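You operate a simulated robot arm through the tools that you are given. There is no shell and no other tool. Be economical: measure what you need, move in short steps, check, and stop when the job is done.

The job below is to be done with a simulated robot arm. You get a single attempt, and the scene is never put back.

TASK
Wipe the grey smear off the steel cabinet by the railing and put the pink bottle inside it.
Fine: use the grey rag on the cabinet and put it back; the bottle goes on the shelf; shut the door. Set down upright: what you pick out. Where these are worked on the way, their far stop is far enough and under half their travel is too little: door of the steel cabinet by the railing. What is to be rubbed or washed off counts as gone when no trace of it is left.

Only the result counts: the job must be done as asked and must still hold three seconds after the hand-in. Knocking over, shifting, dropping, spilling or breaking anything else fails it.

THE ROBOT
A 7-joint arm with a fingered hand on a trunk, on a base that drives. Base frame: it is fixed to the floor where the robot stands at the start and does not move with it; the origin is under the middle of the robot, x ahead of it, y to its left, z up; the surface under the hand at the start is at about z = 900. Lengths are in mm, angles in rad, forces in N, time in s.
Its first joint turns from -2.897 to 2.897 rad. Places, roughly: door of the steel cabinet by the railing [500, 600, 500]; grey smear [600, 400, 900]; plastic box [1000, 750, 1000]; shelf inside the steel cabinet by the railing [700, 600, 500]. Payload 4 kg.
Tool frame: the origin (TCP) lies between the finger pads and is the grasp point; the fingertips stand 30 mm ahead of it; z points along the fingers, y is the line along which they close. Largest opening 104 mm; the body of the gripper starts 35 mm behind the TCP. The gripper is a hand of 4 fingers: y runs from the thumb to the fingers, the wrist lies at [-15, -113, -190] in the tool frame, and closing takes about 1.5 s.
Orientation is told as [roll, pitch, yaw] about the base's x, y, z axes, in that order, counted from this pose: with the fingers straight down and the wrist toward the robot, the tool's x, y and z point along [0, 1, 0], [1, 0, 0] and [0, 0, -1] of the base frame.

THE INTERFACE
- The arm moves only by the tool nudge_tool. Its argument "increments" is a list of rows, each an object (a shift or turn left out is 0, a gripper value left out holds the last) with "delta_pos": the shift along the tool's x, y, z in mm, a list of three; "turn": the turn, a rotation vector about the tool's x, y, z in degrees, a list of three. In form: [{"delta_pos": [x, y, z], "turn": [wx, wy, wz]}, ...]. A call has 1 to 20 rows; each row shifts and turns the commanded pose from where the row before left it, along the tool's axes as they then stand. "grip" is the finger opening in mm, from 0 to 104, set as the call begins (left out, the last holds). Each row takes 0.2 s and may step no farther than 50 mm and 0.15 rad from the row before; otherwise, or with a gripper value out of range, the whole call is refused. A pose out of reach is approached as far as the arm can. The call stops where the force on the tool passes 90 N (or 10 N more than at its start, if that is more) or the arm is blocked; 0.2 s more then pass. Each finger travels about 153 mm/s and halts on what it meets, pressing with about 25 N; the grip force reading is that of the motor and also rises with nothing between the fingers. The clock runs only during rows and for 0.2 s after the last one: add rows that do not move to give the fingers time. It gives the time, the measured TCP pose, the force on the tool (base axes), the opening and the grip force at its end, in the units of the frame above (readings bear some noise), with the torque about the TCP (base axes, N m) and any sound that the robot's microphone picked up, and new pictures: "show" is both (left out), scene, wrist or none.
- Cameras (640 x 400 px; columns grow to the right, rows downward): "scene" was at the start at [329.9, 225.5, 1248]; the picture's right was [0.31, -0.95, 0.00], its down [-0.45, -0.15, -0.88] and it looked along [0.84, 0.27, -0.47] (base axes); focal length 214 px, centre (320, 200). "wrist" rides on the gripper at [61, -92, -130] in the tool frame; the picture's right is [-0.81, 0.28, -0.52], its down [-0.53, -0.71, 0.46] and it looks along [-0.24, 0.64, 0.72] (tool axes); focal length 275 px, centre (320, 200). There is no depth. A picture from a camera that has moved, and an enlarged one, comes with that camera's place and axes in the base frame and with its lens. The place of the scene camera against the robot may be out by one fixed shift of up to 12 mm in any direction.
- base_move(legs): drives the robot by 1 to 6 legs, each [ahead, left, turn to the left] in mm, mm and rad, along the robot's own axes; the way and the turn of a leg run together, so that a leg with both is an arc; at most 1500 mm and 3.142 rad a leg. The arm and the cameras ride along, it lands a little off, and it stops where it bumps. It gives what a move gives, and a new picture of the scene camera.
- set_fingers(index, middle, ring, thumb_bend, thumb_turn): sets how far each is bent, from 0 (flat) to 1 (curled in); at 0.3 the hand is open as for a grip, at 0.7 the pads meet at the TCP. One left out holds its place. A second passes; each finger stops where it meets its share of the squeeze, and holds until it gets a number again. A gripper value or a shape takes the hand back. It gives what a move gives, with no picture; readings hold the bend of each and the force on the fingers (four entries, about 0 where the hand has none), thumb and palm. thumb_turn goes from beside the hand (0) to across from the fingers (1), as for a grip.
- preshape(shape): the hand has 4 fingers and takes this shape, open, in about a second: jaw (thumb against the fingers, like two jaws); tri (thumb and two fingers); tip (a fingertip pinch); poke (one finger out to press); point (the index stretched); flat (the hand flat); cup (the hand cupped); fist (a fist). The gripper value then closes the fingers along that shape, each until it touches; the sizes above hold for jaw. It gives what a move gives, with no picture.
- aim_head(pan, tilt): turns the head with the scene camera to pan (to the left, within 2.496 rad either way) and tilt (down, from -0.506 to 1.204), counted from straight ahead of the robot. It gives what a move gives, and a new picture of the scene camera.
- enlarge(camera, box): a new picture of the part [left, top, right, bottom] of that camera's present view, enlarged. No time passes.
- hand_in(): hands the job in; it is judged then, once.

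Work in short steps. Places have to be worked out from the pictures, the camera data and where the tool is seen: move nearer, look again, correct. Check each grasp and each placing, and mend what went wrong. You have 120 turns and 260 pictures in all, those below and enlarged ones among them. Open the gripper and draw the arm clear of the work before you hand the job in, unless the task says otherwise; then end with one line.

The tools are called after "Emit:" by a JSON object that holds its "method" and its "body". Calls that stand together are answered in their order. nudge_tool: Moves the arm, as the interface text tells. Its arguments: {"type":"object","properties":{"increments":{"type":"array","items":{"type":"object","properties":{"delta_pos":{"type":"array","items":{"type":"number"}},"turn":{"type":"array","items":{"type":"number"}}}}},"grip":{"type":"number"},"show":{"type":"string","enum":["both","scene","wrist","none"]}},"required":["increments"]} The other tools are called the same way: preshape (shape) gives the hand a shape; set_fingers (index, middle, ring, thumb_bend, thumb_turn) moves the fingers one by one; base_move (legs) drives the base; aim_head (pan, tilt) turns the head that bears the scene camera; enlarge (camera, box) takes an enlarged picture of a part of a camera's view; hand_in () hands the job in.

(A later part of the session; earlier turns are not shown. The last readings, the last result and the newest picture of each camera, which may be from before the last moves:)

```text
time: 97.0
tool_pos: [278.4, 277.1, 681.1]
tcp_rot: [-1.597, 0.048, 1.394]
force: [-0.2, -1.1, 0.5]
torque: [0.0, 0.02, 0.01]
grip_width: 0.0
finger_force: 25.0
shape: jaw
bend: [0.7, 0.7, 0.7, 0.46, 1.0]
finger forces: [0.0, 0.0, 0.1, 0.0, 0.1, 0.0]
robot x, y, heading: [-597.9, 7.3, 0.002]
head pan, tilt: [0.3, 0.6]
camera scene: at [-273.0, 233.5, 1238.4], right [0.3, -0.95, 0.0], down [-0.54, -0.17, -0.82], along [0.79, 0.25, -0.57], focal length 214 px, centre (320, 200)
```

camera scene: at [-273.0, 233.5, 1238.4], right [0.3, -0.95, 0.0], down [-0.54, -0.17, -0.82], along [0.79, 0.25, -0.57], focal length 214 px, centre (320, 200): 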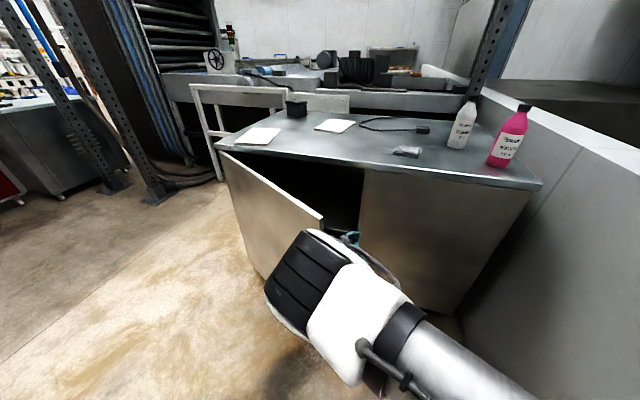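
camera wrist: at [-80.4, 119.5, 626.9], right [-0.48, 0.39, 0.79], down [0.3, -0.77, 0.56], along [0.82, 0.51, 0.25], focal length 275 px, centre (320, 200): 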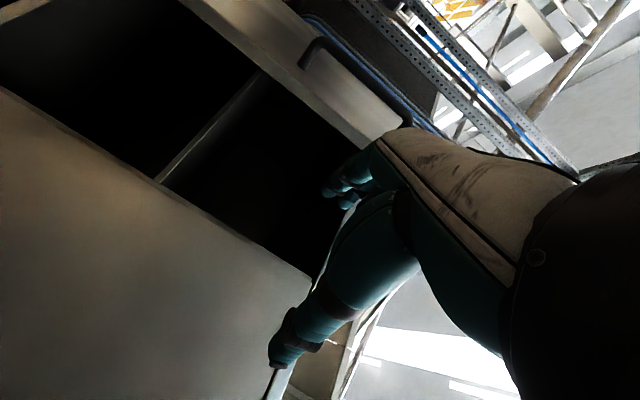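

The hand is beyond the free edge, inside. I'll sweep it left with the arm and watch the force.

Emit:
{"method": "nudge_tool", "body": {"increments": [{"delta_pos": [0, 40, -7]}, {"delta_pos": [0, 40, -7]}, {"delta_pos": [0, 40, -7]}, {"delta_pos": [0, 40, -7]}, {"delta_pos": [0, 40, -7]}, {}]}}

```text
time: 97.8
tool_pos: [280.6, 365.6, 671.9]
tcp_rot: [-1.597, 0.059, 1.373]
force: [-16.3, -28.1, 9.5]
torque: [0.39, 0.95, 3.54]
grip_width: 0.0
finger_force: 25.0
shape: jaw
bend: [0.7, 0.7, 0.7, 0.46, 1.0]
finger forces: [0.0, 0.0, 0.1, 0.0, 0.1, 0.1]
robot x, y, heading: [-602.6, 4.6, 0.003]
head pan, tilt: [0.3, 0.6]
stopped in row 3: the force on the tool passed its limit at 163 N (the readings are from after the stop); the commanded pose is now the measured one
camera scene: at [-274.0, 231.0, 1238.8], right [0.3, -0.95, 0.0], down [-0.54, -0.17, -0.83], along [0.79, 0.25, -0.56], focal length 214 px, centre (320, 200)
camera wrist: at [135.2, 298.5, 613.2], right [-0.46, 0.42, 0.78], down [0.3, -0.75, 0.59], along [0.83, 0.5, 0.22], focal length 275 px, centre (320, 200)
```

scene: 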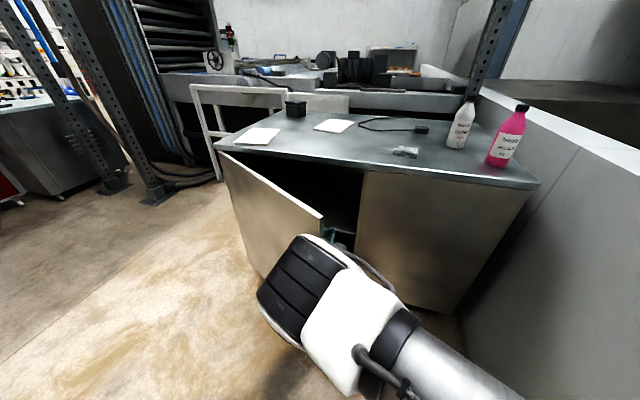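
wrist: 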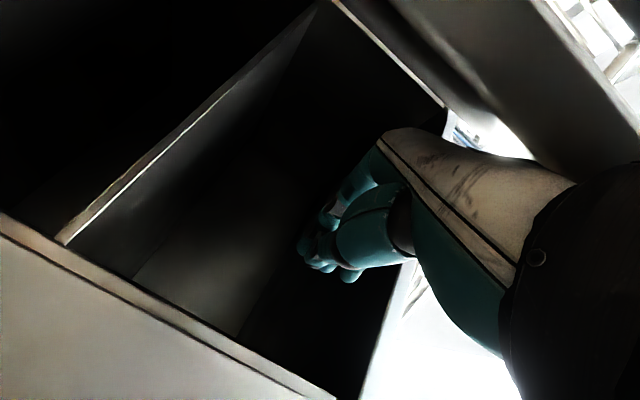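

The hand's side met the door edge too fast. I'll push again much more slowly.

Emit:
{"method": "nudge_tool", "body": {"increments": [{"delta_pos": [0, -5, 0]}, {"delta_pos": [0, 5, 0]}, {"delta_pos": [0, 6, 0]}, {"delta_pos": [0, 6, 0]}, {"delta_pos": [0, 8, 0]}, {"delta_pos": [0, 8, 0]}, {"delta_pos": [0, 8, 0]}, {"delta_pos": [0, 8, 0]}, {"delta_pos": [0, 8, 0]}, {"delta_pos": [0, 8, 0]}, {"delta_pos": [0, 8, 0]}, {"delta_pos": [0, 8, 0]}, {}], "show": "scene"}}

```text
time: 98.6
tool_pos: [284.0, 363.1, 669.7]
tcp_rot: [-1.595, 0.062, 1.362]
force: [-9.9, -18.2, 8.1]
torque: [0.3, 0.94, 2.34]
grip_width: 0.0
finger_force: 24.2
shape: jaw
bend: [0.7, 0.7, 0.7, 0.46, 1.0]
finger forces: [0.0, 0.0, 0.0, 0.0, 0.0, 0.0]
robot x, y, heading: [-599.4, 6.0, 0.0]
head pan, tilt: [0.3, 0.6]
stopped in row 4: the force on the tool passed its limit at 102 N (the readings are from after the stop); the commanded pose is now the measured one
camera scene: at [-273.9, 230.2, 1238.7], right [0.3, -0.96, 0.0], down [-0.54, -0.17, -0.83], along [0.79, 0.24, -0.56], focal length 214 px, centre (320, 200)
```

scene: 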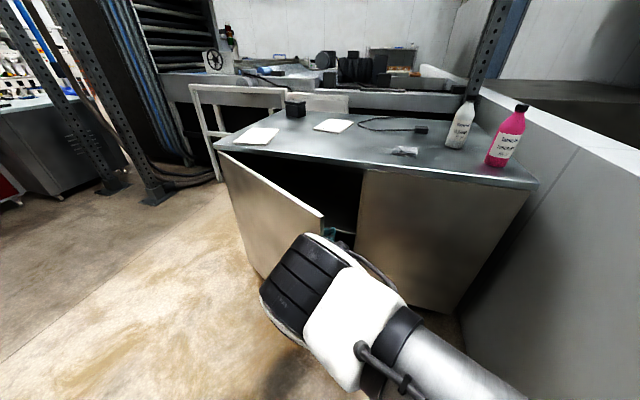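

The force runs along the door's plane: I'm pressing on its end face. I'll back off, bring the base closer, and turn the hand to point left so it can hook the inner face.

Emit:
{"method": "nudge_tool", "body": {"increments": [{"delta_pos": [0, -30, 0]}, {"delta_pos": [0, -40, -20]}, {"delta_pos": [0, -10, -45]}, {"delta_pos": [0, 0, -45]}, {"delta_pos": [0, 0, -45]}, {}], "show": "none"}}

Emit:
{"method": "base_move", "body": {"legs": [[150, 0, 0]]}}

```text
time: 100.0
tool_pos: [113.7, 317.4, 669.9]
tcp_rot: [-1.596, 0.06, 1.364]
force: [-0.2, -0.5, -0.6]
torque: [0.0, 0.0, 0.02]
grip_width: 0.0
finger_force: 25.0
shape: jaw
bend: [0.7, 0.7, 0.7, 0.46, 1.0]
finger forces: [0.1, 0.0, 0.0, 0.0, 0.0, 0.0]
robot x, y, heading: [-605.7, 8.9, 0.002]
head pan, tilt: [0.3, 0.6]
```

```text
time: 101.2
tool_pos: [220.9, 299.1, 667.4]
tcp_rot: [-1.597, 0.081, 1.333]
force: [-3.7, -9.8, 2.7]
torque: [0.28, -0.05, 0.29]
grip_width: 0.0
finger_force: 25.2
shape: jaw
bend: [0.7, 0.7, 0.7, 0.48, 1.0]
finger forces: [0.0, 7.3, 4.2, 0.1, 0.0, 0.0]
robot x, y, heading: [-495.2, 6.6, -0.005]
head pan, tilt: [0.3, 0.6]
stopped in leg 1: the force on the tool passed its limit at 112 N (the readings are from after the stop); the commanded pose is now the measured one
camera scene: at [-169.2, 229.0, 1238.6], right [0.29, -0.96, 0.0], down [-0.54, -0.17, -0.83], along [0.79, 0.24, -0.56], focal length 214 px, centre (320, 200)
```

scene: 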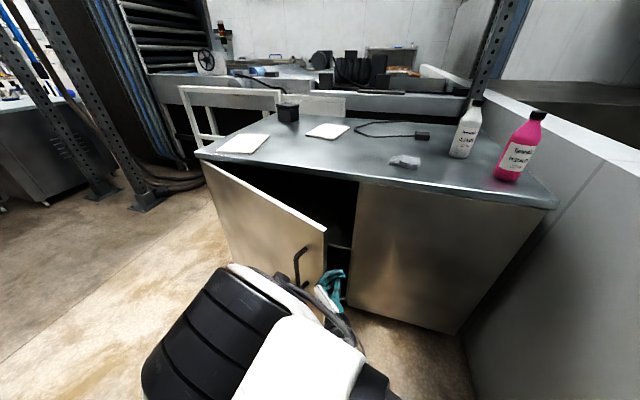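

The hand brushed the door's end. I'll shift right 60 mm, go forward past the edge, and then turn the hand left.

Emit:
{"method": "nudge_tool", "body": {"increments": [{"delta_pos": [0, -30, -5]}, {"delta_pos": [0, -35, 0]}, {"delta_pos": [0, 0, 40]}, {"delta_pos": [0, 10, 45]}, {"turn": [-8, 0, 0]}, {"turn": [-8, 0, 0]}, {"turn": [-8, 0, 0]}, {"turn": [-8, 0, 0]}, {}]}}

```text
time: 103.2
tool_pos: [284.3, 230.0, 672.9]
tcp_rot: [-1.55, 0.084, 1.9]
force: [0.9, -0.1, -0.1]
torque: [0.01, -0.01, -0.01]
grip_width: 0.2
finger_force: 24.6
shape: jaw
bend: [0.7, 0.7, 0.7, 0.49, 1.0]
finger forces: [0.1, 0.1, 0.0, 0.0, 0.0, 0.0]
robot x, y, heading: [-494.6, 6.3, 0.001]
head pan, tilt: [0.3, 0.6]
camera scene: at [-169.0, 229.4, 1238.4], right [0.29, -0.96, 0.0], down [-0.54, -0.17, -0.82], along [0.79, 0.24, -0.57], focal length 214 px, centre (320, 200)
camera wrist: at [192.2, 95.6, 623.8], right [-0.58, 0.16, 0.8], down [0.66, -0.48, 0.58], along [0.48, 0.86, 0.18], focal length 275 px, centre (320, 200)
```

scene: 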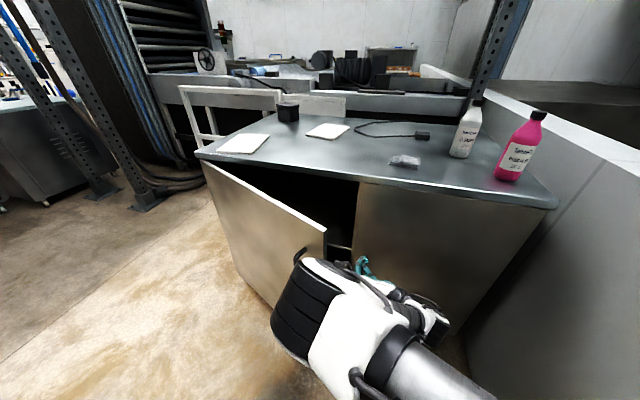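
wrist: 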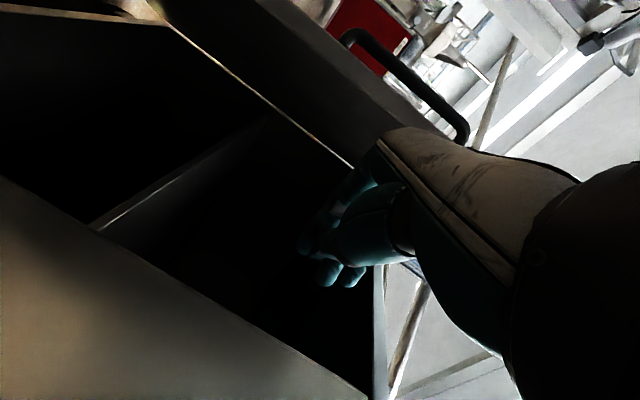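

Turning further left, then advancing so the fingers reach behind the door.

Emit:
{"method": "nudge_tool", "body": {"increments": [{"turn": [-8, 0, 0]}, {"turn": [-8, 0, 0]}, {"turn": [-8, 0, 0]}, {"turn": [-8, 0, 0]}, {"delta_pos": [0, 0, 40]}, {"delta_pos": [0, 0, 40]}, {"delta_pos": [0, 0, 30]}, {}]}}

```text
time: 105.0
tool_pos: [354.9, 315.1, 667.5]
tcp_rot: [-1.512, 0.059, 2.457]
force: [-0.5, 0.8, 0.5]
torque: [0.03, -0.01, 0.01]
grip_width: 0.0
finger_force: 24.7
shape: jaw
bend: [0.7, 0.7, 0.7, 0.49, 1.0]
finger forces: [0.0, 0.1, 0.0, 0.1, 0.1, 0.0]
robot x, y, heading: [-500.1, 4.3, -0.005]
head pan, tilt: [0.3, 0.6]
camera scene: at [-169.0, 229.3, 1238.4], right [0.29, -0.96, 0.0], down [-0.54, -0.17, -0.82], along [0.79, 0.24, -0.57], focal length 214 px, centre (320, 200)
camera wrist: at [344.7, 151.0, 621.0], right [-0.55, -0.16, 0.82], down [0.84, -0.05, 0.55], along [-0.04, 0.99, 0.16], focal length 275 px, centre (320, 200)
```

scene: 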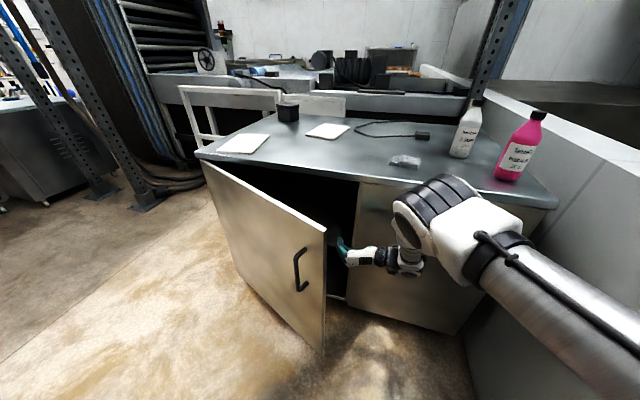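
wrist: 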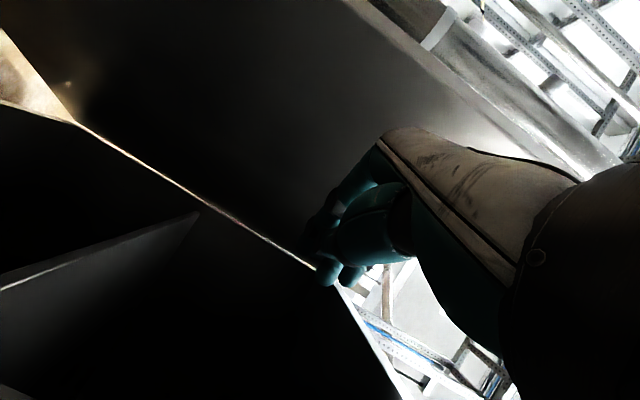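

The hand is behind the door now. I'll push along tool y (the door's outward normal) in moderate steps.

Emit:
{"method": "nudge_tool", "body": {"increments": [{"delta_pos": [0, 20, 0]}, {"delta_pos": [0, 20, 0]}, {"delta_pos": [0, 15, 0]}, {"delta_pos": [0, 12, 0]}, {"delta_pos": [0, 12, 0]}, {"delta_pos": [0, 12, 0]}, {"delta_pos": [0, 12, 0]}, {"delta_pos": [0, 12, 0]}, {"delta_pos": [0, 12, 0]}, {"delta_pos": [0, 12, 0]}, {"delta_pos": [0, 12, 0]}, {"delta_pos": [0, 12, 0]}, {"delta_pos": [0, 12, 0]}, {}], "show": "scene"}}

```text
time: 108.0
tool_pos: [220.1, 425.0, 656.1]
tcp_rot: [-1.511, 0.059, 2.458]
force: [0.9, -0.4, -0.4]
torque: [-0.03, 0.03, 0.0]
grip_width: 0.0
finger_force: 24.6
shape: jaw
bend: [0.7, 0.7, 0.7, 0.49, 1.0]
finger forces: [0.1, 0.1, 0.0, 0.0, 0.0, 0.1]
robot x, y, heading: [-495.5, 4.8, -0.003]
head pan, tilt: [0.3, 0.6]
camera scene: at [-169.0, 229.4, 1238.4], right [0.29, -0.96, 0.0], down [-0.54, -0.17, -0.82], along [0.79, 0.24, -0.57], focal length 214 px, centre (320, 200)
```

scene: 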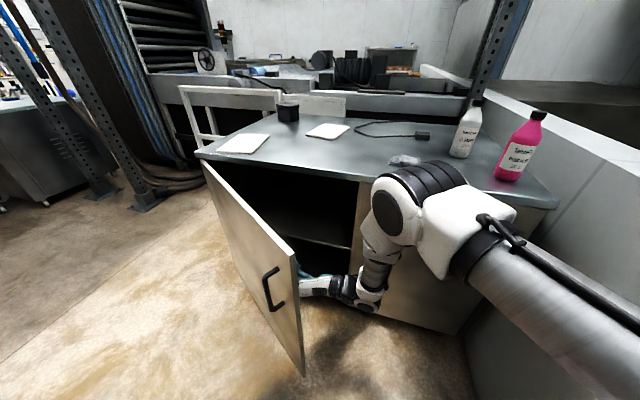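

Working well. Continue pushing.

Emit:
{"method": "nudge_tool", "body": {"increments": [{"delta_pos": [0, 12, 5]}, {"delta_pos": [0, 15, 5]}, {"delta_pos": [0, 15, 5]}, {"delta_pos": [0, 15, 5]}, {"delta_pos": [0, 15, 5]}, {"delta_pos": [0, 15, 5]}, {"delta_pos": [0, 15, 5]}, {"delta_pos": [0, 15, 5]}, {"delta_pos": [0, 15, 5]}, {"delta_pos": [0, 15, 5]}, {"delta_pos": [0, 15, 5]}, {"delta_pos": [0, 15, 5]}, {"delta_pos": [0, 15, 5]}, {"delta_pos": [0, 15, 5]}, {}], "show": "scene"}}

```text
time: 111.2
tool_pos: [104.1, 608.4, 640.6]
tcp_rot: [-1.51, 0.059, 2.458]
force: [0.5, 0.3, 0.2]
torque: [0.0, 0.02, 0.0]
grip_width: 0.0
finger_force: 25.2
shape: jaw
bend: [0.7, 0.7, 0.7, 0.49, 1.0]
finger forces: [0.0, 0.0, 0.1, 0.0, 0.0, 0.1]
robot x, y, heading: [-494.7, 7.7, -0.003]
head pan, tilt: [0.3, 0.6]
camera scene: at [-169.0, 229.4, 1238.4], right [0.29, -0.96, 0.0], down [-0.54, -0.17, -0.82], along [0.79, 0.24, -0.57], focal length 214 px, centre (320, 200)
```

scene: 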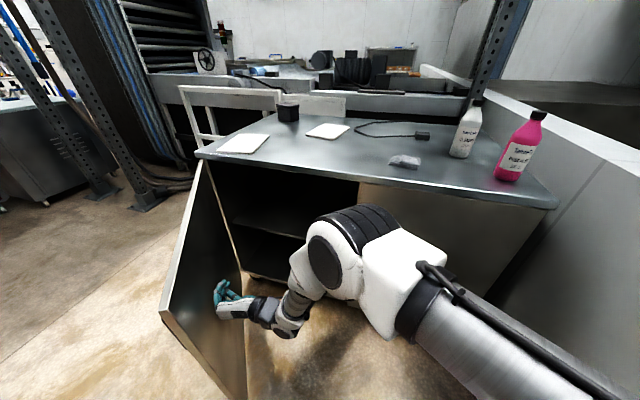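

Door ~60° open; push on toward +y.

Emit:
{"method": "nudge_tool", "body": {"increments": [{"delta_pos": [0, 13, 12]}, {"delta_pos": [0, 13, 12]}, {"delta_pos": [0, 13, 12]}, {"delta_pos": [0, 13, 12]}, {"delta_pos": [0, 13, 12]}, {"delta_pos": [0, 13, 12]}, {"delta_pos": [0, 13, 12]}, {"delta_pos": [0, 13, 12]}, {"delta_pos": [0, 13, 12]}, {"delta_pos": [0, 13, 12]}, {"delta_pos": [0, 13, 12]}, {"delta_pos": [0, 13, 12]}, {}], "show": "scene"}}

```text
time: 114.0
tool_pos: [112.9, 810.6, 747.5]
tcp_rot: [-1.634, 0.021, 2.43]
force: [-0.8, 0.1, 0.7]
torque: [-0.07, 0.04, -0.07]
grip_width: 0.1
finger_force: 25.3
shape: jaw
bend: [0.7, 0.7, 0.7, 0.49, 1.0]
finger forces: [0.0, 0.0, 0.0, 0.1, 0.0, 0.0]
out of reach, approached as far as the arm can: row 10, 11, 12
robot x, y, heading: [-496.0, 7.6, -0.007]
head pan, tilt: [0.3, 0.6]
stopped in row 13: the arm was blocked; the commanded pose is now the measured one
camera scene: at [-169.1, 228.6, 1238.7], right [0.29, -0.96, 0.0], down [-0.54, -0.17, -0.83], along [0.79, 0.24, -0.56], focal length 214 px, centre (320, 200)
```

scene: 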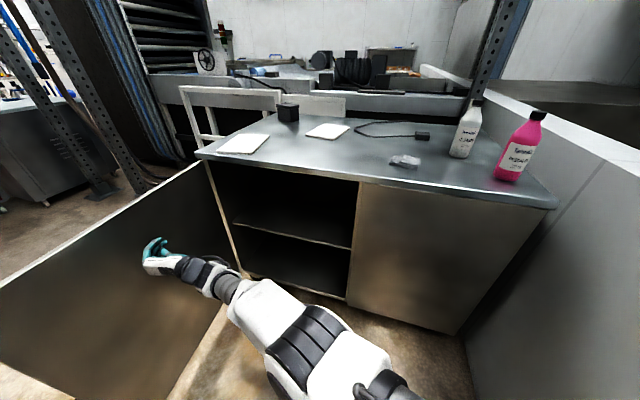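

The door is ~85–90° open, and the shelf's upper surface appears at z≈540. Now I'll bring the arm back toward the robot's front and raise it.

Emit:
{"method": "nudge_tool", "body": {"increments": [{"delta_pos": [0, -29, -34]}, {"delta_pos": [0, -29, -34]}, {"delta_pos": [0, -29, -34]}, {"delta_pos": [-10, -29, -34]}, {"delta_pos": [-10, -29, -34]}, {"delta_pos": [-10, -29, -34]}, {"delta_pos": [-20, -29, -34]}, {"delta_pos": [-20, -29, -34]}, {"delta_pos": [-20, -29, -34]}, {"turn": [8, 0, 0]}, {"turn": [8, 0, 0]}, {"turn": [8, 0, 0]}, {"turn": [8, 0, 0]}, {"turn": [8, 0, 0]}, {}], "show": "scene"}}

```text
time: 117.2
tool_pos: [105.5, 406.8, 821.3]
tcp_rot: [-1.632, -0.021, 1.734]
force: [-1.1, 0.1, -0.6]
torque: [0.0, 0.0, 0.01]
grip_width: 0.2
finger_force: 25.1
shape: jaw
bend: [0.7, 0.7, 0.7, 0.49, 1.0]
finger forces: [0.0, 0.1, 0.0, 0.1, 0.0, 0.0]
robot x, y, heading: [-499.9, 4.1, 0.002]
head pan, tilt: [0.3, 0.6]
camera scene: at [-169.0, 229.4, 1238.5], right [0.29, -0.96, 0.0], down [-0.54, -0.17, -0.83], along [0.79, 0.24, -0.57], focal length 214 px, centre (320, 200)
```

scene: 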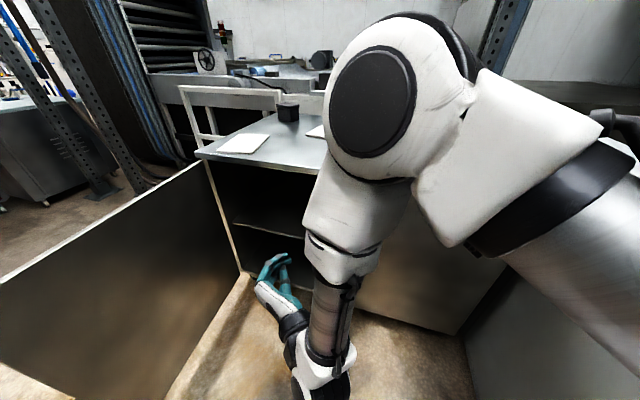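

Continue moving right and up, yawing toward the bottle's direction.

Emit:
{"method": "nudge_tool", "body": {"increments": [{"delta_pos": [-20, -38, 0], "turn": [4, 0, 0]}, {"delta_pos": [-25, -38, 0], "turn": [6, 0, 0]}, {"delta_pos": [-25, -38, 0], "turn": [6, 0, 0]}, {"delta_pos": [-25, -38, 0], "turn": [6, 0, 0]}, {"delta_pos": [-30, -38, 5], "turn": [6, 0, 0]}, {"delta_pos": [-30, -38, 10], "turn": [6, 0, 0]}, {"delta_pos": [-10, 0, 0], "turn": [4, 0, 0]}, {}], "grip": 104, "show": "scene"}}

```text
time: 119.0
tool_pos: [109.7, 204.9, 968.5]
tcp_rot: [-1.605, -0.053, 1.072]
force: [-0.2, 0.6, -0.9]
torque: [-0.03, 0.01, -0.01]
grip_width: 103.8
finger_force: 0.0
shape: jaw
bend: [0.3, 0.3, 0.3, 0.3, 0.98]
finger forces: [0.1, 0.1, 0.1, 0.1, 0.0, 0.0]
out of reach, approached as far as the arm can: row 5, 6
robot x, y, heading: [-499.6, 7.4, -0.008]
head pan, tilt: [0.3, 0.6]
camera scene: at [-160.6, 204.0, 1278.1], right [0.01, -1.0, 0.0], down [-0.17, 0.0, -0.99], along [0.99, 0.01, -0.17], focal length 214 px, centre (320, 200)
```

scene: 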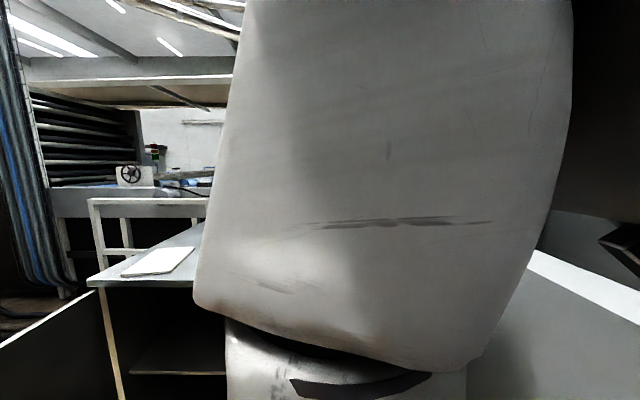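

The arm is too folded and bumps the head. I'll extend the hand forward and up.

Emit:
{"method": "nudge_tool", "body": {"increments": [{"delta_pos": [-5, 19, 35]}, {"delta_pos": [-10, 19, 35]}, {"delta_pos": [-10, 19, 35]}, {"delta_pos": [-10, 19, 35]}, {"delta_pos": [0, 10, 20]}, {}], "show": "none"}}

Emit:
{"method": "aim_head", "body": {"pan": -0.1, "tilt": 0.5}}

```text
time: 120.4
tool_pos: [289.3, 203.6, 1014.4]
tcp_rot: [-1.604, -0.053, 1.074]
force: [-0.8, 0.6, -0.1]
torque: [0.02, 0.01, -0.01]
grip_width: 103.9
finger_force: 0.0
shape: jaw
bend: [0.3, 0.3, 0.3, 0.3, 0.98]
finger forces: [0.0, 0.0, 0.0, 0.0, 0.0, 0.1]
robot x, y, heading: [-495.5, 6.9, -0.001]
head pan, tilt: [0.3, 0.6]
```

```text
time: 121.3
tool_pos: [290.0, 203.1, 1013.6]
tcp_rot: [-1.606, -0.054, 1.074]
force: [-0.5, -0.6, 0.2]
torque: [-0.02, 0.0, -0.01]
grip_width: 103.9
finger_force: 0.0
shape: jaw
bend: [0.3, 0.3, 0.3, 0.3, 0.98]
finger forces: [0.1, 0.0, 0.0, 0.0, 0.1, 0.0]
robot x, y, heading: [-498.7, 5.5, 0.004]
head pan, tilt: [-0.099, 0.499]
camera scene: at [-163.0, 194.3, 1247.5], right [-0.1, -0.99, 0.0], down [-0.48, 0.05, -0.88], along [0.87, -0.09, -0.48], focal length 214 px, centre (320, 200)
```

scene: 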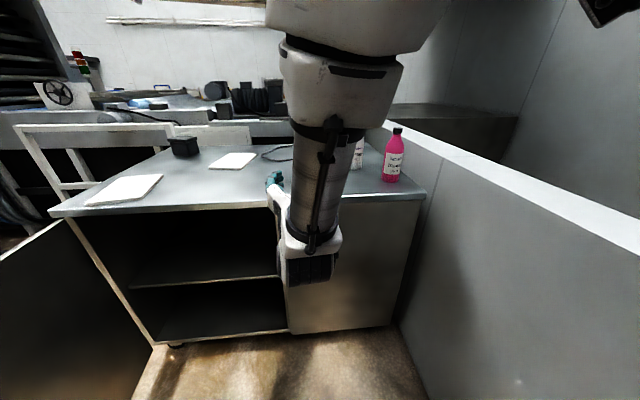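

Pink bottle at about (590,-158). I'll raise slightly and drive forward 180 mm, then move the hand right in the arm frame.

Emit:
{"method": "base_move", "body": {"legs": [[180, 0, 0]]}}

Emit:
{"method": "nudge_tool", "body": {"increments": [{"delta_pos": [0, -35, 19]}, {"delta_pos": [0, -35, 19]}, {"delta_pos": [0, -35, 19]}, {"delta_pos": [0, -35, 19]}, {"delta_pos": [0, -35, 19]}, {}]}}

```text
time: 122.8
tool_pos: [468.7, 204.9, 1013.3]
tcp_rot: [-1.606, -0.053, 1.074]
force: [-0.1, -0.6, -0.4]
torque: [0.01, 0.02, -0.01]
grip_width: 103.8
finger_force: 0.0
shape: jaw
bend: [0.3, 0.3, 0.3, 0.3, 0.98]
finger forces: [0.0, 0.0, 0.0, 0.1, 0.0, 0.0]
robot x, y, heading: [-317.9, 6.2, 0.001]
head pan, tilt: [-0.099, 0.499]
camera scene: at [16.7, 194.6, 1247.5], right [-0.1, -1.0, 0.0], down [-0.48, 0.05, -0.88], along [0.87, -0.09, -0.48], focal length 214 px, centre (320, 200)
```

scene: 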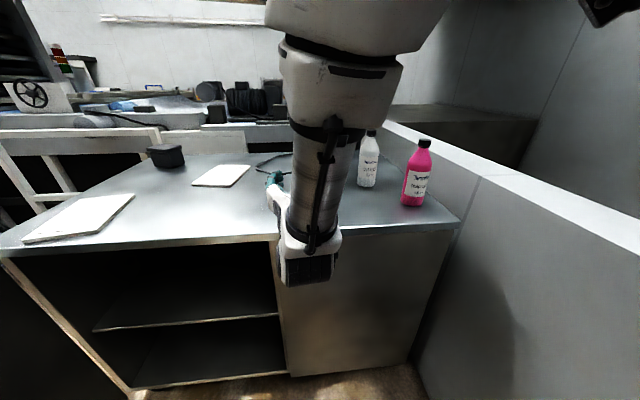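

```text
time: 124.2
tool_pos: [468.9, 7.0, 1008.5]
tcp_rot: [-1.604, -0.053, 1.075]
force: [0.3, 0.2, -0.6]
torque: [0.0, 0.02, 0.01]
grip_width: 104.3
finger_force: 0.1
shape: jaw
bend: [0.3, 0.3, 0.3, 0.3, 0.98]
finger forces: [0.0, 0.1, 0.0, 0.0, 0.0, 0.1]
robot x, y, heading: [-315.3, 4.8, 0.004]
head pan, tilt: [-0.099, 0.499]
camera scene: at [16.7, 194.6, 1247.5], right [-0.1, -1.0, 0.0], down [-0.48, 0.05, -0.88], along [0.87, -0.09, -0.48], focal length 214 px, centre (320, 200)
camera wrist: at [314.6, -10.0, 938.4], right [-0.37, 0.46, 0.81], down [0.03, -0.86, 0.51], along [0.93, 0.21, 0.3], focal length 275 px, centre (320, 200)
```

scene: 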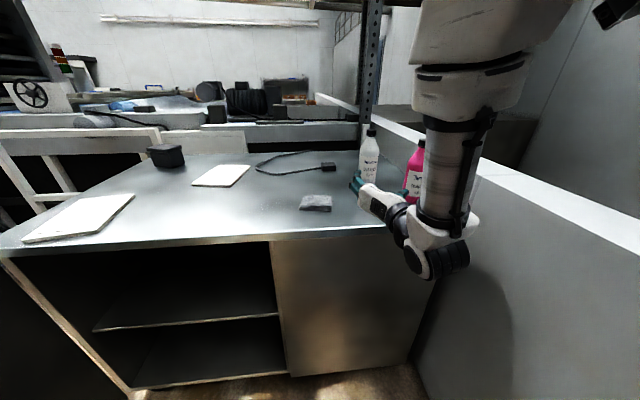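
wrist: 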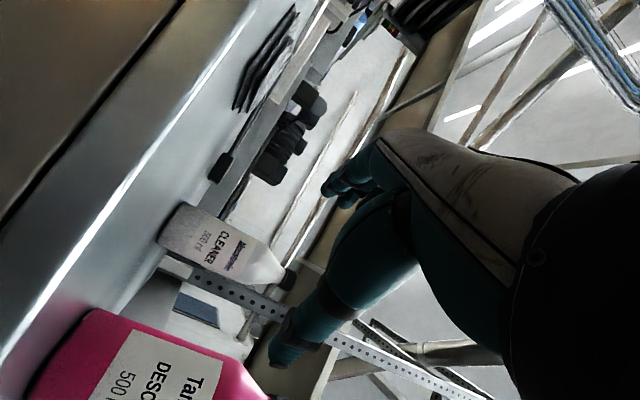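

Bottle body top is around z 1050; the bottle centre I estimate at (585,-160). I'll move to a pre-grasp pose 110 mm short of it at z≈1020.

Emit:
{"method": "nudge_tool", "body": {"increments": [{"delta_pos": [-6, -31, 24]}, {"delta_pos": [-6, -31, 24]}, {"delta_pos": [0, -30, 23]}, {}]}}

```text
time: 125.2
tool_pos: [491.7, -108.2, 1016.3]
tcp_rot: [-1.606, -0.053, 1.075]
force: [-0.4, 0.3, 0.3]
torque: [-0.02, 0.04, -0.01]
grip_width: 103.9
finger_force: 0.0
shape: jaw
bend: [0.3, 0.3, 0.3, 0.3, 0.98]
finger forces: [0.0, 0.0, 0.1, 0.1, 0.1, 0.0]
out of reach, approached as far as the arm can: row 1
robot x, y, heading: [-314.6, 3.1, -0.003]
head pan, tilt: [-0.099, 0.499]
camera scene: at [16.7, 194.6, 1247.5], right [-0.1, -1.0, 0.0], down [-0.48, 0.05, -0.88], along [0.87, -0.09, -0.48], focal length 214 px, centre (320, 200)
camera wrist: at [336.5, -124.2, 947.4], right [-0.37, 0.46, 0.81], down [0.03, -0.86, 0.51], along [0.93, 0.21, 0.3], focal length 275 px, centre (320, 200)
```

scene: 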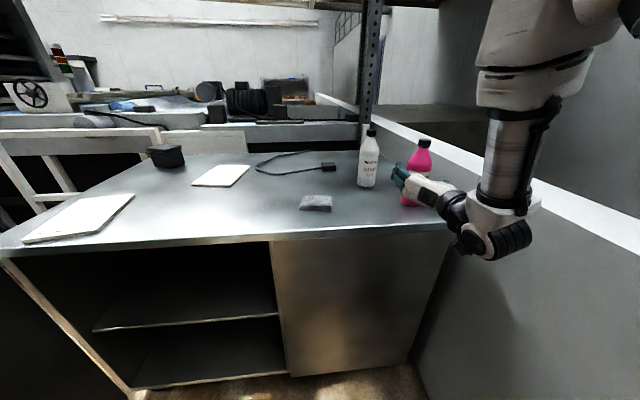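
wrist: 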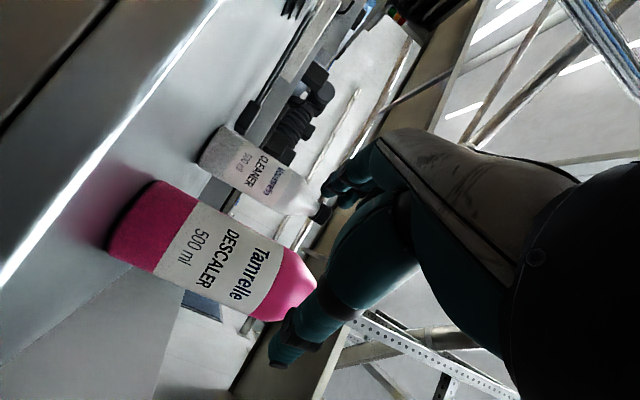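

The bottle is at (585,-158), perfectly in line. I'll advance in steps at z≈1010.

Emit:
{"method": "nudge_tool", "body": {"increments": [{"delta_pos": [6, 0, 30]}, {"delta_pos": [0, 0, 30]}, {"delta_pos": [0, 0, 20]}, {"delta_pos": [0, 0, 10]}, {}]}}

```text
time: 126.4
tool_pos: [570.1, -151.0, 1014.0]
tcp_rot: [-1.606, -0.055, 1.075]
force: [0.2, -0.1, 0.6]
torque: [-0.02, -0.04, 0.01]
grip_width: 103.7
finger_force: 0.0
shape: jaw
bend: [0.3, 0.3, 0.3, 0.3, 0.98]
finger forces: [0.0, 0.1, 0.1, 0.0, 0.0, 0.1]
robot x, y, heading: [-316.3, 2.3, 0.002]
head pan, tilt: [-0.099, 0.499]
camera scene: at [16.7, 194.6, 1247.5], right [-0.1, -1.0, 0.0], down [-0.48, 0.05, -0.88], along [0.87, -0.09, -0.48], focal length 214 px, centre (320, 200)
camera wrist: at [416.3, -167.1, 944.8], right [-0.37, 0.46, 0.81], down [0.03, -0.86, 0.51], along [0.93, 0.21, 0.3], focal length 275 px, centre (320, 200)
```

scene: 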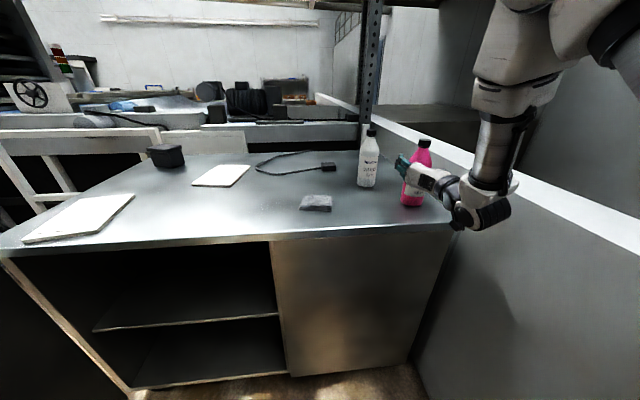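
wrist: 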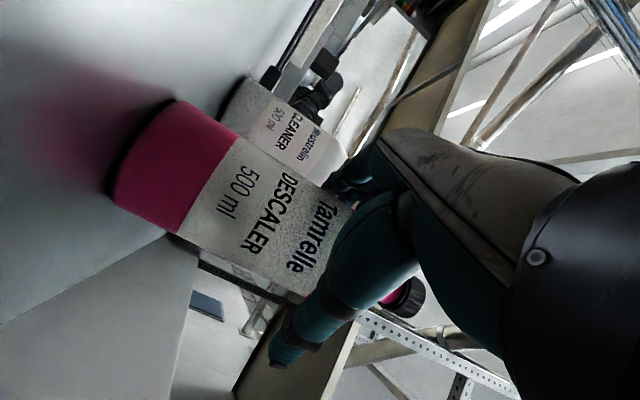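

Bottle is between thumb and fingers. Lower slightly, advance 8 mm, then close.

Emit:
{"method": "nudge_tool", "body": {"increments": [{"delta_pos": [5, 0, 0]}, {"delta_pos": [4, 0, 5]}, {"delta_pos": [0, 0, 3]}, {}], "show": "none"}}

Emit:
{"method": "nudge_tool", "body": {"increments": [{}, {}, {}, {}, {}, {}, {}, {}], "grip": 50}}

```text
time: 127.4
tool_pos: [577.8, -155.3, 1007.3]
tcp_rot: [-1.606, -0.055, 1.076]
force: [-0.2, 0.5, -0.6]
torque: [-0.02, -0.02, 0.03]
grip_width: 104.1
finger_force: 0.1
shape: jaw
bend: [0.3, 0.3, 0.3, 0.3, 0.98]
finger forces: [0.0, 0.0, 0.1, 0.0, 0.1, 0.0]
robot x, y, heading: [-318.6, 3.2, -0.001]
head pan, tilt: [-0.099, 0.499]
```

```text
time: 129.2
tool_pos: [578.2, -153.8, 1006.5]
tcp_rot: [-1.607, -0.054, 1.076]
force: [2.4, 1.1, 4.7]
torque: [-0.02, -0.07, 0.04]
grip_width: 53.3
finger_force: 25.4
shape: jaw
bend: [0.74, 0.43, 0.39, 0.69, 1.0]
finger forces: [13.1, 7.4, 3.4, 0.0, 22.2, 0.0]
robot x, y, heading: [-313.5, 4.2, -0.002]
head pan, tilt: [-0.099, 0.499]
camera scene: at [16.6, 194.6, 1247.6], right [-0.1, -1.0, 0.0], down [-0.48, 0.05, -0.88], along [0.87, -0.09, -0.48], focal length 214 px, centre (320, 200)
camera wrist: at [423.1, -170.4, 936.3], right [-0.37, 0.46, 0.81], down [0.03, -0.86, 0.51], along [0.93, 0.21, 0.3], focal length 275 px, centre (320, 200)
```

scene: 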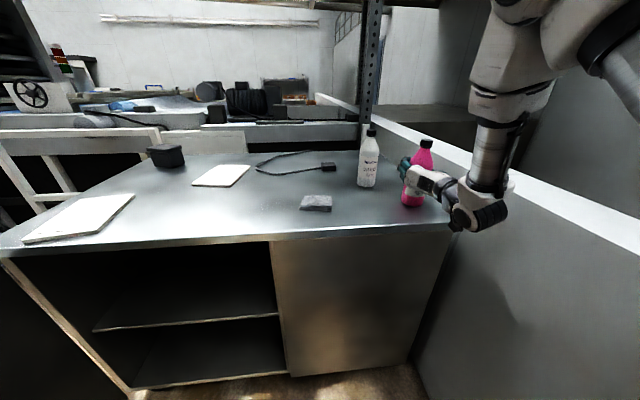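
wrist: 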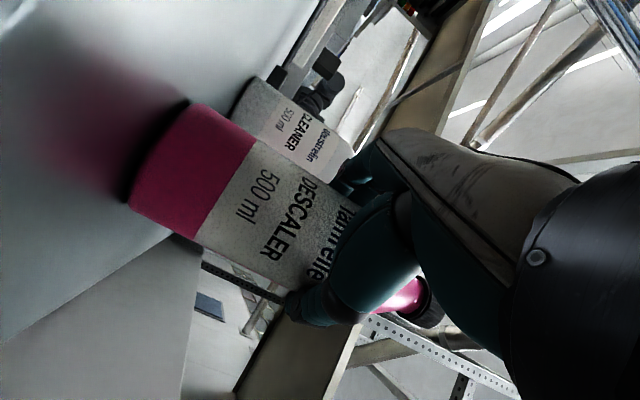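

Gripped. I'll lift 60 mm and check the hold.

Emit:
{"method": "nudge_tool", "body": {"increments": [{"delta_pos": [-10, 0, 0]}, {"delta_pos": [-20, 0, 0]}, {"delta_pos": [-20, 0, 0]}, {"delta_pos": [-20, 0, 0]}, {}]}}

```text
time: 130.4
tool_pos: [573.0, -156.2, 1075.0]
tcp_rot: [-1.607, -0.055, 1.075]
force: [0.2, -1.1, -4.6]
torque: [0.02, 0.04, 0.01]
grip_width: 53.1
finger_force: 25.1
shape: jaw
bend: [0.74, 0.44, 0.41, 0.7, 0.98]
finger forces: [12.6, 6.7, 2.9, 0.0, 22.6, 0.0]
robot x, y, heading: [-315.6, 6.3, -0.001]
head pan, tilt: [-0.099, 0.499]
camera scene: at [16.8, 194.5, 1247.5], right [-0.1, -1.0, 0.0], down [-0.48, 0.05, -0.88], along [0.87, -0.09, -0.48], focal length 214 px, centre (320, 200)
camera wrist: at [419.4, -172.5, 1005.6], right [-0.37, 0.46, 0.81], down [0.03, -0.86, 0.51], along [0.93, 0.21, 0.3], focal length 275 px, centre (320, 200)
```

scene: 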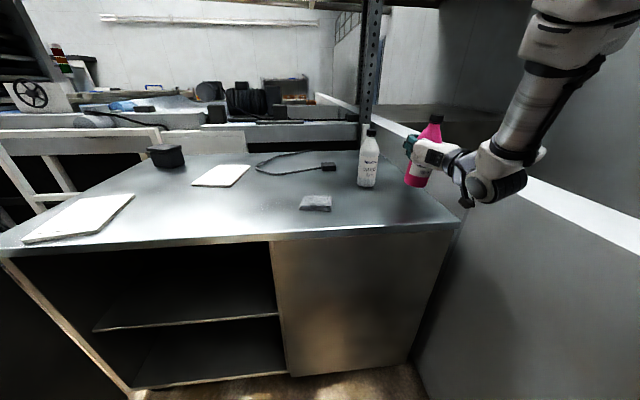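
wrist: 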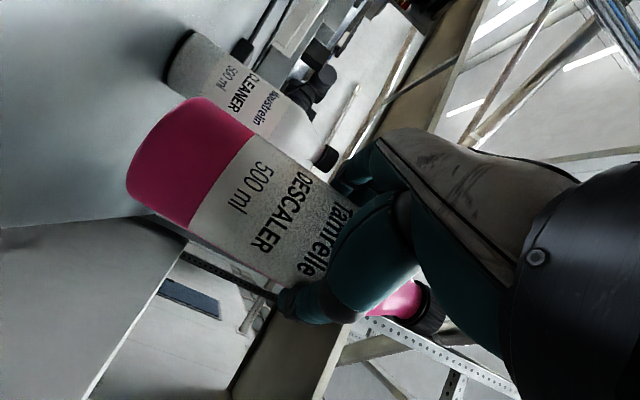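

Held firmly and upright, base ~107 mm below the TCP. I'll back up 300 mm to clear the table.

Emit:
{"method": "base_move", "body": {"legs": [[-300, 0, 0], [0, 480, 0]]}}

Emit:
{"method": "aim_head", "body": {"pan": 0.15, "tilt": 0.6}}

```text
time: 134.9
tool_pos: [276.1, 318.6, 1074.9]
tcp_rot: [-1.606, -0.054, 1.072]
force: [-0.2, -0.1, -4.6]
torque: [0.01, 0.05, 0.05]
grip_width: 53.4
finger_force: 25.0
shape: jaw
bend: [0.74, 0.44, 0.41, 0.7, 0.98]
finger forces: [12.6, 6.6, 3.0, 0.0, 22.6, 0.0]
robot x, y, heading: [-611.9, 484.5, -0.004]
head pan, tilt: [-0.099, 0.499]
camera scene: at [-279.1, 670.9, 1247.5], right [-0.1, -0.99, 0.0], down [-0.48, 0.05, -0.88], along [0.87, -0.09, -0.48], focal length 214 px, centre (320, 200)
```

scene: 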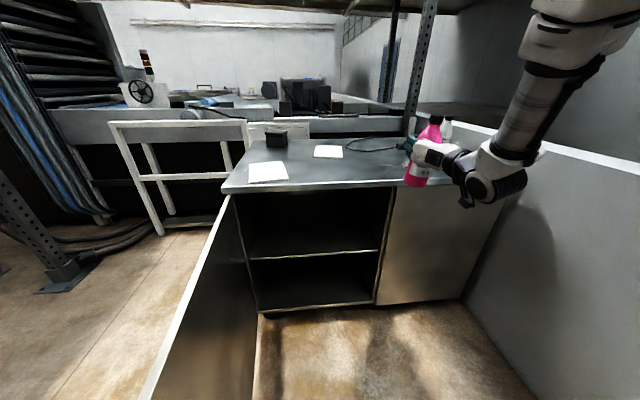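

```text
time: 135.7
tool_pos: [277.3, 318.3, 1074.7]
tcp_rot: [-1.605, -0.052, 1.073]
force: [0.4, 0.2, -4.7]
torque: [0.01, 0.08, -0.02]
grip_width: 52.9
finger_force: 25.4
shape: jaw
bend: [0.74, 0.44, 0.41, 0.7, 0.98]
finger forces: [12.6, 6.6, 3.0, 0.0, 22.6, 0.0]
robot x, y, heading: [-615.1, 483.7, -0.001]
head pan, tilt: [0.15, 0.6]
camera scene: at [-282.2, 693.1, 1238.4], right [0.15, -0.99, 0.0], down [-0.56, -0.08, -0.83], along [0.82, 0.12, -0.56], focal length 214 px, centre (320, 200)
```

scene: 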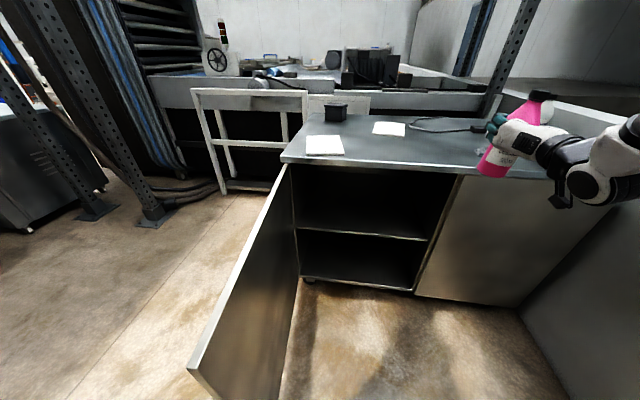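

Shelf front edge is around x=480, z≈547; the door's free corner is at (-195,884), well clear. I'll lower the bottle in front of the opening.

Emit:
{"method": "nudge_tool", "body": {"increments": [{"delta_pos": [45, 14, -8]}, {"delta_pos": [45, 14, -8]}, {"delta_pos": [45, 14, -8]}, {"delta_pos": [45, 14, -8]}, {"delta_pos": [45, 14, -8]}, {"delta_pos": [45, 14, -8]}, {"delta_pos": [45, 14, -8]}, {"delta_pos": [40, 14, -8]}, {}]}}

```text
time: 137.7
tool_pos: [294.6, 460.5, 724.3]
tcp_rot: [-1.606, -0.053, 1.074]
force: [0.1, -0.1, -5.2]
torque: [0.0, 0.05, -0.01]
grip_width: 52.7
finger_force: 25.4
shape: jaw
bend: [0.74, 0.44, 0.42, 0.7, 0.98]
finger forces: [12.9, 6.4, 3.0, 0.0, 22.9, 0.0]
robot x, y, heading: [-615.2, 485.9, 0.0]
head pan, tilt: [0.15, 0.6]
camera scene: at [-282.2, 693.2, 1238.4], right [0.15, -0.99, 0.0], down [-0.56, -0.08, -0.82], along [0.82, 0.12, -0.57], focal length 214 px, centre (320, 200)
camera wrist: at [140.2, 444.6, 655.7], right [-0.37, 0.46, 0.81], down [0.03, -0.86, 0.51], along [0.93, 0.21, 0.3], focal length 275 px, centre (320, 200)
```

scene: 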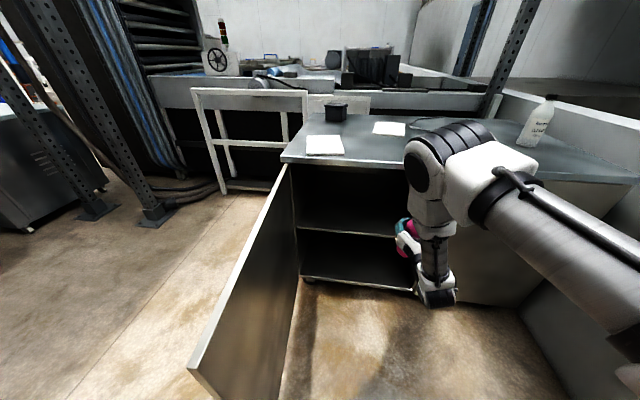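
wrist: 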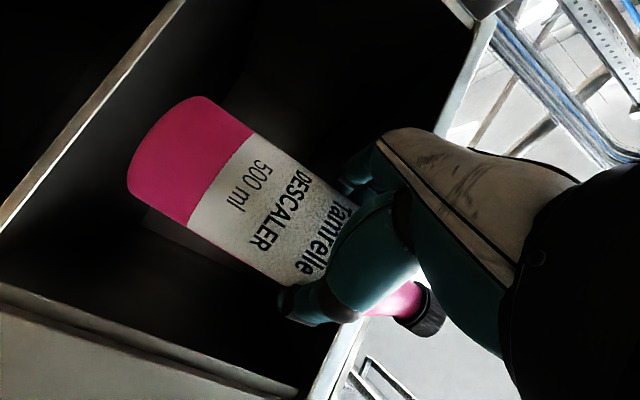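

Combining both views, the shelf is recessed (front edge x≈530) at z≈490–500. I'll lower the bottle to entry height and drive forward in two stages.

Emit:
{"method": "nudge_tool", "body": {"increments": [{"delta_pos": [40, 0, 0]}, {"delta_pos": [34, 0, 0]}, {}], "show": "none"}}

Emit:
{"method": "base_move", "body": {"legs": [[0, 60, 0], [150, 0, 0]]}}

Emit:
{"method": "nudge_tool", "body": {"increments": [{}], "show": "wrist"}}

```text
time: 138.5
tool_pos: [298.4, 461.7, 650.1]
tcp_rot: [-1.605, -0.054, 1.073]
force: [-0.1, 0.3, -5.2]
torque: [-0.02, 0.0, 0.02]
grip_width: 53.2
finger_force: 25.2
shape: jaw
bend: [0.74, 0.44, 0.42, 0.7, 0.98]
finger forces: [12.9, 6.4, 3.1, 0.0, 23.0, 0.0]
robot x, y, heading: [-614.7, 482.5, 0.002]
head pan, tilt: [0.15, 0.6]
```

```text
time: 140.4
tool_pos: [448.1, 521.0, 650.9]
tcp_rot: [-1.605, -0.054, 1.073]
force: [0.2, 0.1, -5.0]
torque: [0.03, 0.04, 0.0]
grip_width: 52.9
finger_force: 24.7
shape: jaw
bend: [0.74, 0.44, 0.42, 0.7, 0.98]
finger forces: [12.9, 6.3, 3.0, 0.0, 22.8, 0.0]
robot x, y, heading: [-462.1, 542.3, -0.003]
head pan, tilt: [0.15, 0.6]
camera scene: at [-133.0, 752.5, 1238.4], right [0.15, -0.99, 0.0], down [-0.56, -0.08, -0.82], along [0.82, 0.12, -0.57], focal length 214 px, centre (320, 200)
```

scene: 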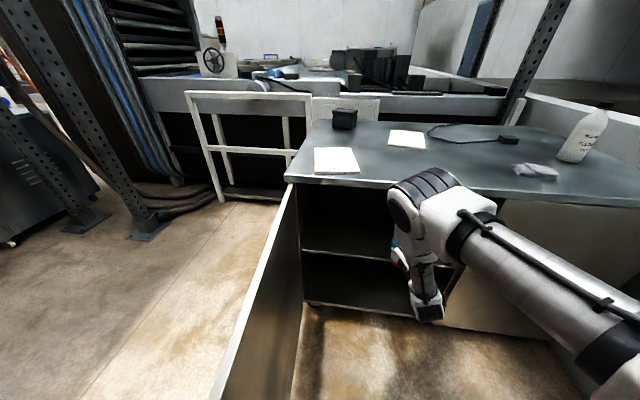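

```text
time: 140.8
tool_pos: [447.8, 520.8, 650.4]
tcp_rot: [-1.605, -0.054, 1.073]
force: [-0.5, 0.2, -5.6]
torque: [0.06, 0.03, 0.03]
grip_width: 52.6
finger_force: 24.8
shape: jaw
bend: [0.74, 0.44, 0.42, 0.7, 0.98]
finger forces: [12.9, 6.4, 3.1, 0.0, 22.7, 0.0]
robot x, y, heading: [-462.9, 547.0, -0.003]
head pan, tilt: [0.15, 0.6]
camera wrist: at [293.0, 504.8, 580.6], right [-0.37, 0.46, 0.81], down [0.03, -0.86, 0.51], along [0.93, 0.21, 0.3], focal length 275 px, centre (320, 200)
```

wrist: 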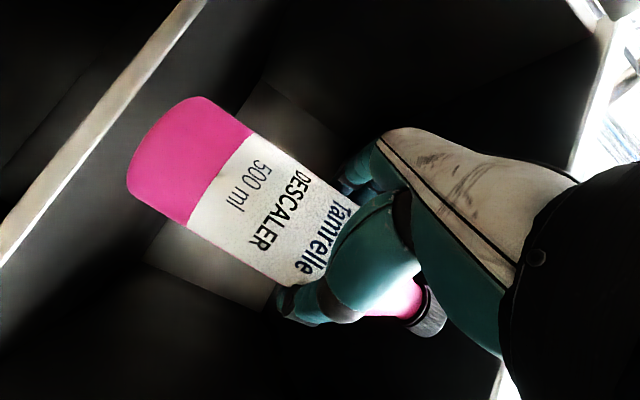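

Shelf front edge solves to x≈535, z≈485–500; bottle base (~543) clears it. Driving in another 145 mm.

Emit:
{"method": "base_move", "body": {"legs": [[145, 0, 0]]}}

Emit:
{"method": "nudge_tool", "body": {"increments": [{}], "show": "wrist"}}

```text
time: 142.2
tool_pos: [593.1, 520.4, 649.8]
tcp_rot: [-1.606, -0.054, 1.074]
force: [-0.3, 0.0, -4.1]
torque: [0.03, 0.05, 0.02]
grip_width: 52.9
finger_force: 25.0
shape: jaw
bend: [0.74, 0.44, 0.42, 0.7, 0.98]
finger forces: [12.9, 6.3, 3.1, 0.0, 22.7, 0.0]
robot x, y, heading: [-322.0, 537.8, -0.002]
head pan, tilt: [0.15, 0.6]
camera scene: at [12.4, 752.5, 1238.4], right [0.15, -0.99, 0.0], down [-0.56, -0.08, -0.82], along [0.82, 0.12, -0.57], focal length 214 px, centre (320, 200)
```

scene: 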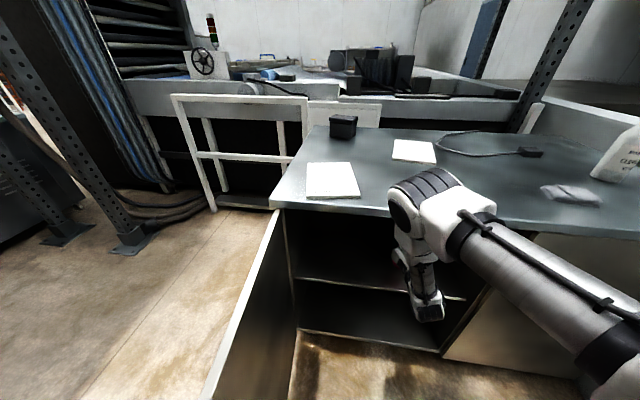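

```text
time: 142.6
tool_pos: [593.4, 520.4, 650.9]
tcp_rot: [-1.603, -0.055, 1.074]
force: [0.4, -0.1, -5.6]
torque: [-0.01, 0.03, -0.01]
grip_width: 52.8
finger_force: 24.9
shape: jaw
bend: [0.74, 0.44, 0.42, 0.7, 0.98]
finger forces: [12.9, 6.3, 3.2, 0.0, 22.7, 0.0]
robot x, y, heading: [-314.3, 541.8, -0.004]
head pan, tilt: [0.15, 0.6]
camera wrist: at [438.5, 505.1, 580.5], right [-0.37, 0.46, 0.81], down [0.03, -0.86, 0.51], along [0.93, 0.21, 0.3], focal length 275 px, centre (320, 200)
```

wrist: 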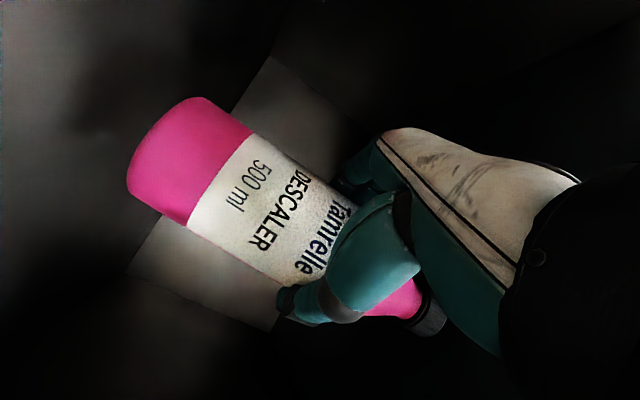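

Bottle is over the shelf. I'll go 15 mm deeper and lower gently until contact.

Emit:
{"method": "nudge_tool", "body": {"increments": [{"delta_pos": [10, 7, 13]}, {"delta_pos": [15, 0, 0]}, {"delta_pos": [8, 0, 0]}, {"delta_pos": [4, 0, 0]}, {"delta_pos": [3, 0, 0]}, {}], "show": "wrist"}}

```text
time: 143.9
tool_pos: [610.6, 522.8, 610.4]
tcp_rot: [-1.607, -0.055, 1.073]
force: [0.0, 0.2, -5.8]
torque: [0.05, 0.04, 0.01]
grip_width: 52.7
finger_force: 24.8
shape: jaw
bend: [0.74, 0.44, 0.42, 0.7, 0.98]
finger forces: [12.9, 6.2, 3.0, 0.0, 22.7, 0.0]
robot x, y, heading: [-319.8, 540.7, -0.003]
head pan, tilt: [0.15, 0.6]
camera wrist: at [455.8, 507.0, 541.6], right [-0.37, 0.46, 0.81], down [0.03, -0.86, 0.51], along [0.93, 0.21, 0.3], focal length 275 px, centre (320, 200)
```

wrist: 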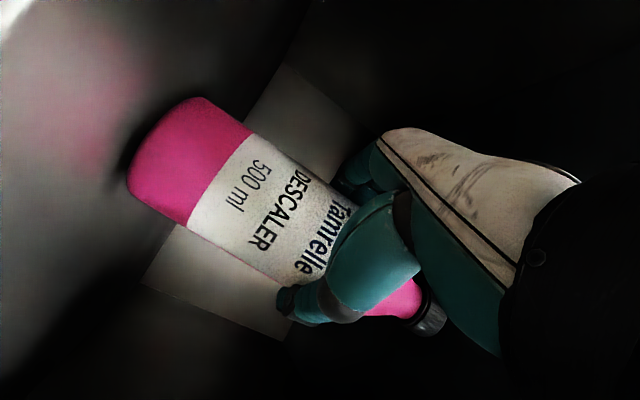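

Reflection shows the base nearing the shelf. Lowering in 2 mm steps.

Emit:
{"method": "nudge_tool", "body": {"increments": [{"delta_pos": [2, 0, 0]}, {"delta_pos": [2, 0, 0]}, {"delta_pos": [1.5, 0, 0]}, {"delta_pos": [1.5, 0, 0]}, {}], "show": "none"}}

```text
time: 145.2
tool_pos: [611.4, 521.8, 605.8]
tcp_rot: [-1.608, -0.056, 1.074]
force: [2.3, 1.4, 3.9]
torque: [0.08, -0.12, 0.02]
grip_width: 52.9
finger_force: 25.0
shape: jaw
bend: [0.74, 0.44, 0.42, 0.7, 0.98]
finger forces: [13.7, 7.6, 4.7, 0.1, 22.6, 0.0]
robot x, y, heading: [-317.0, 544.2, -0.001]
head pan, tilt: [0.15, 0.6]
```

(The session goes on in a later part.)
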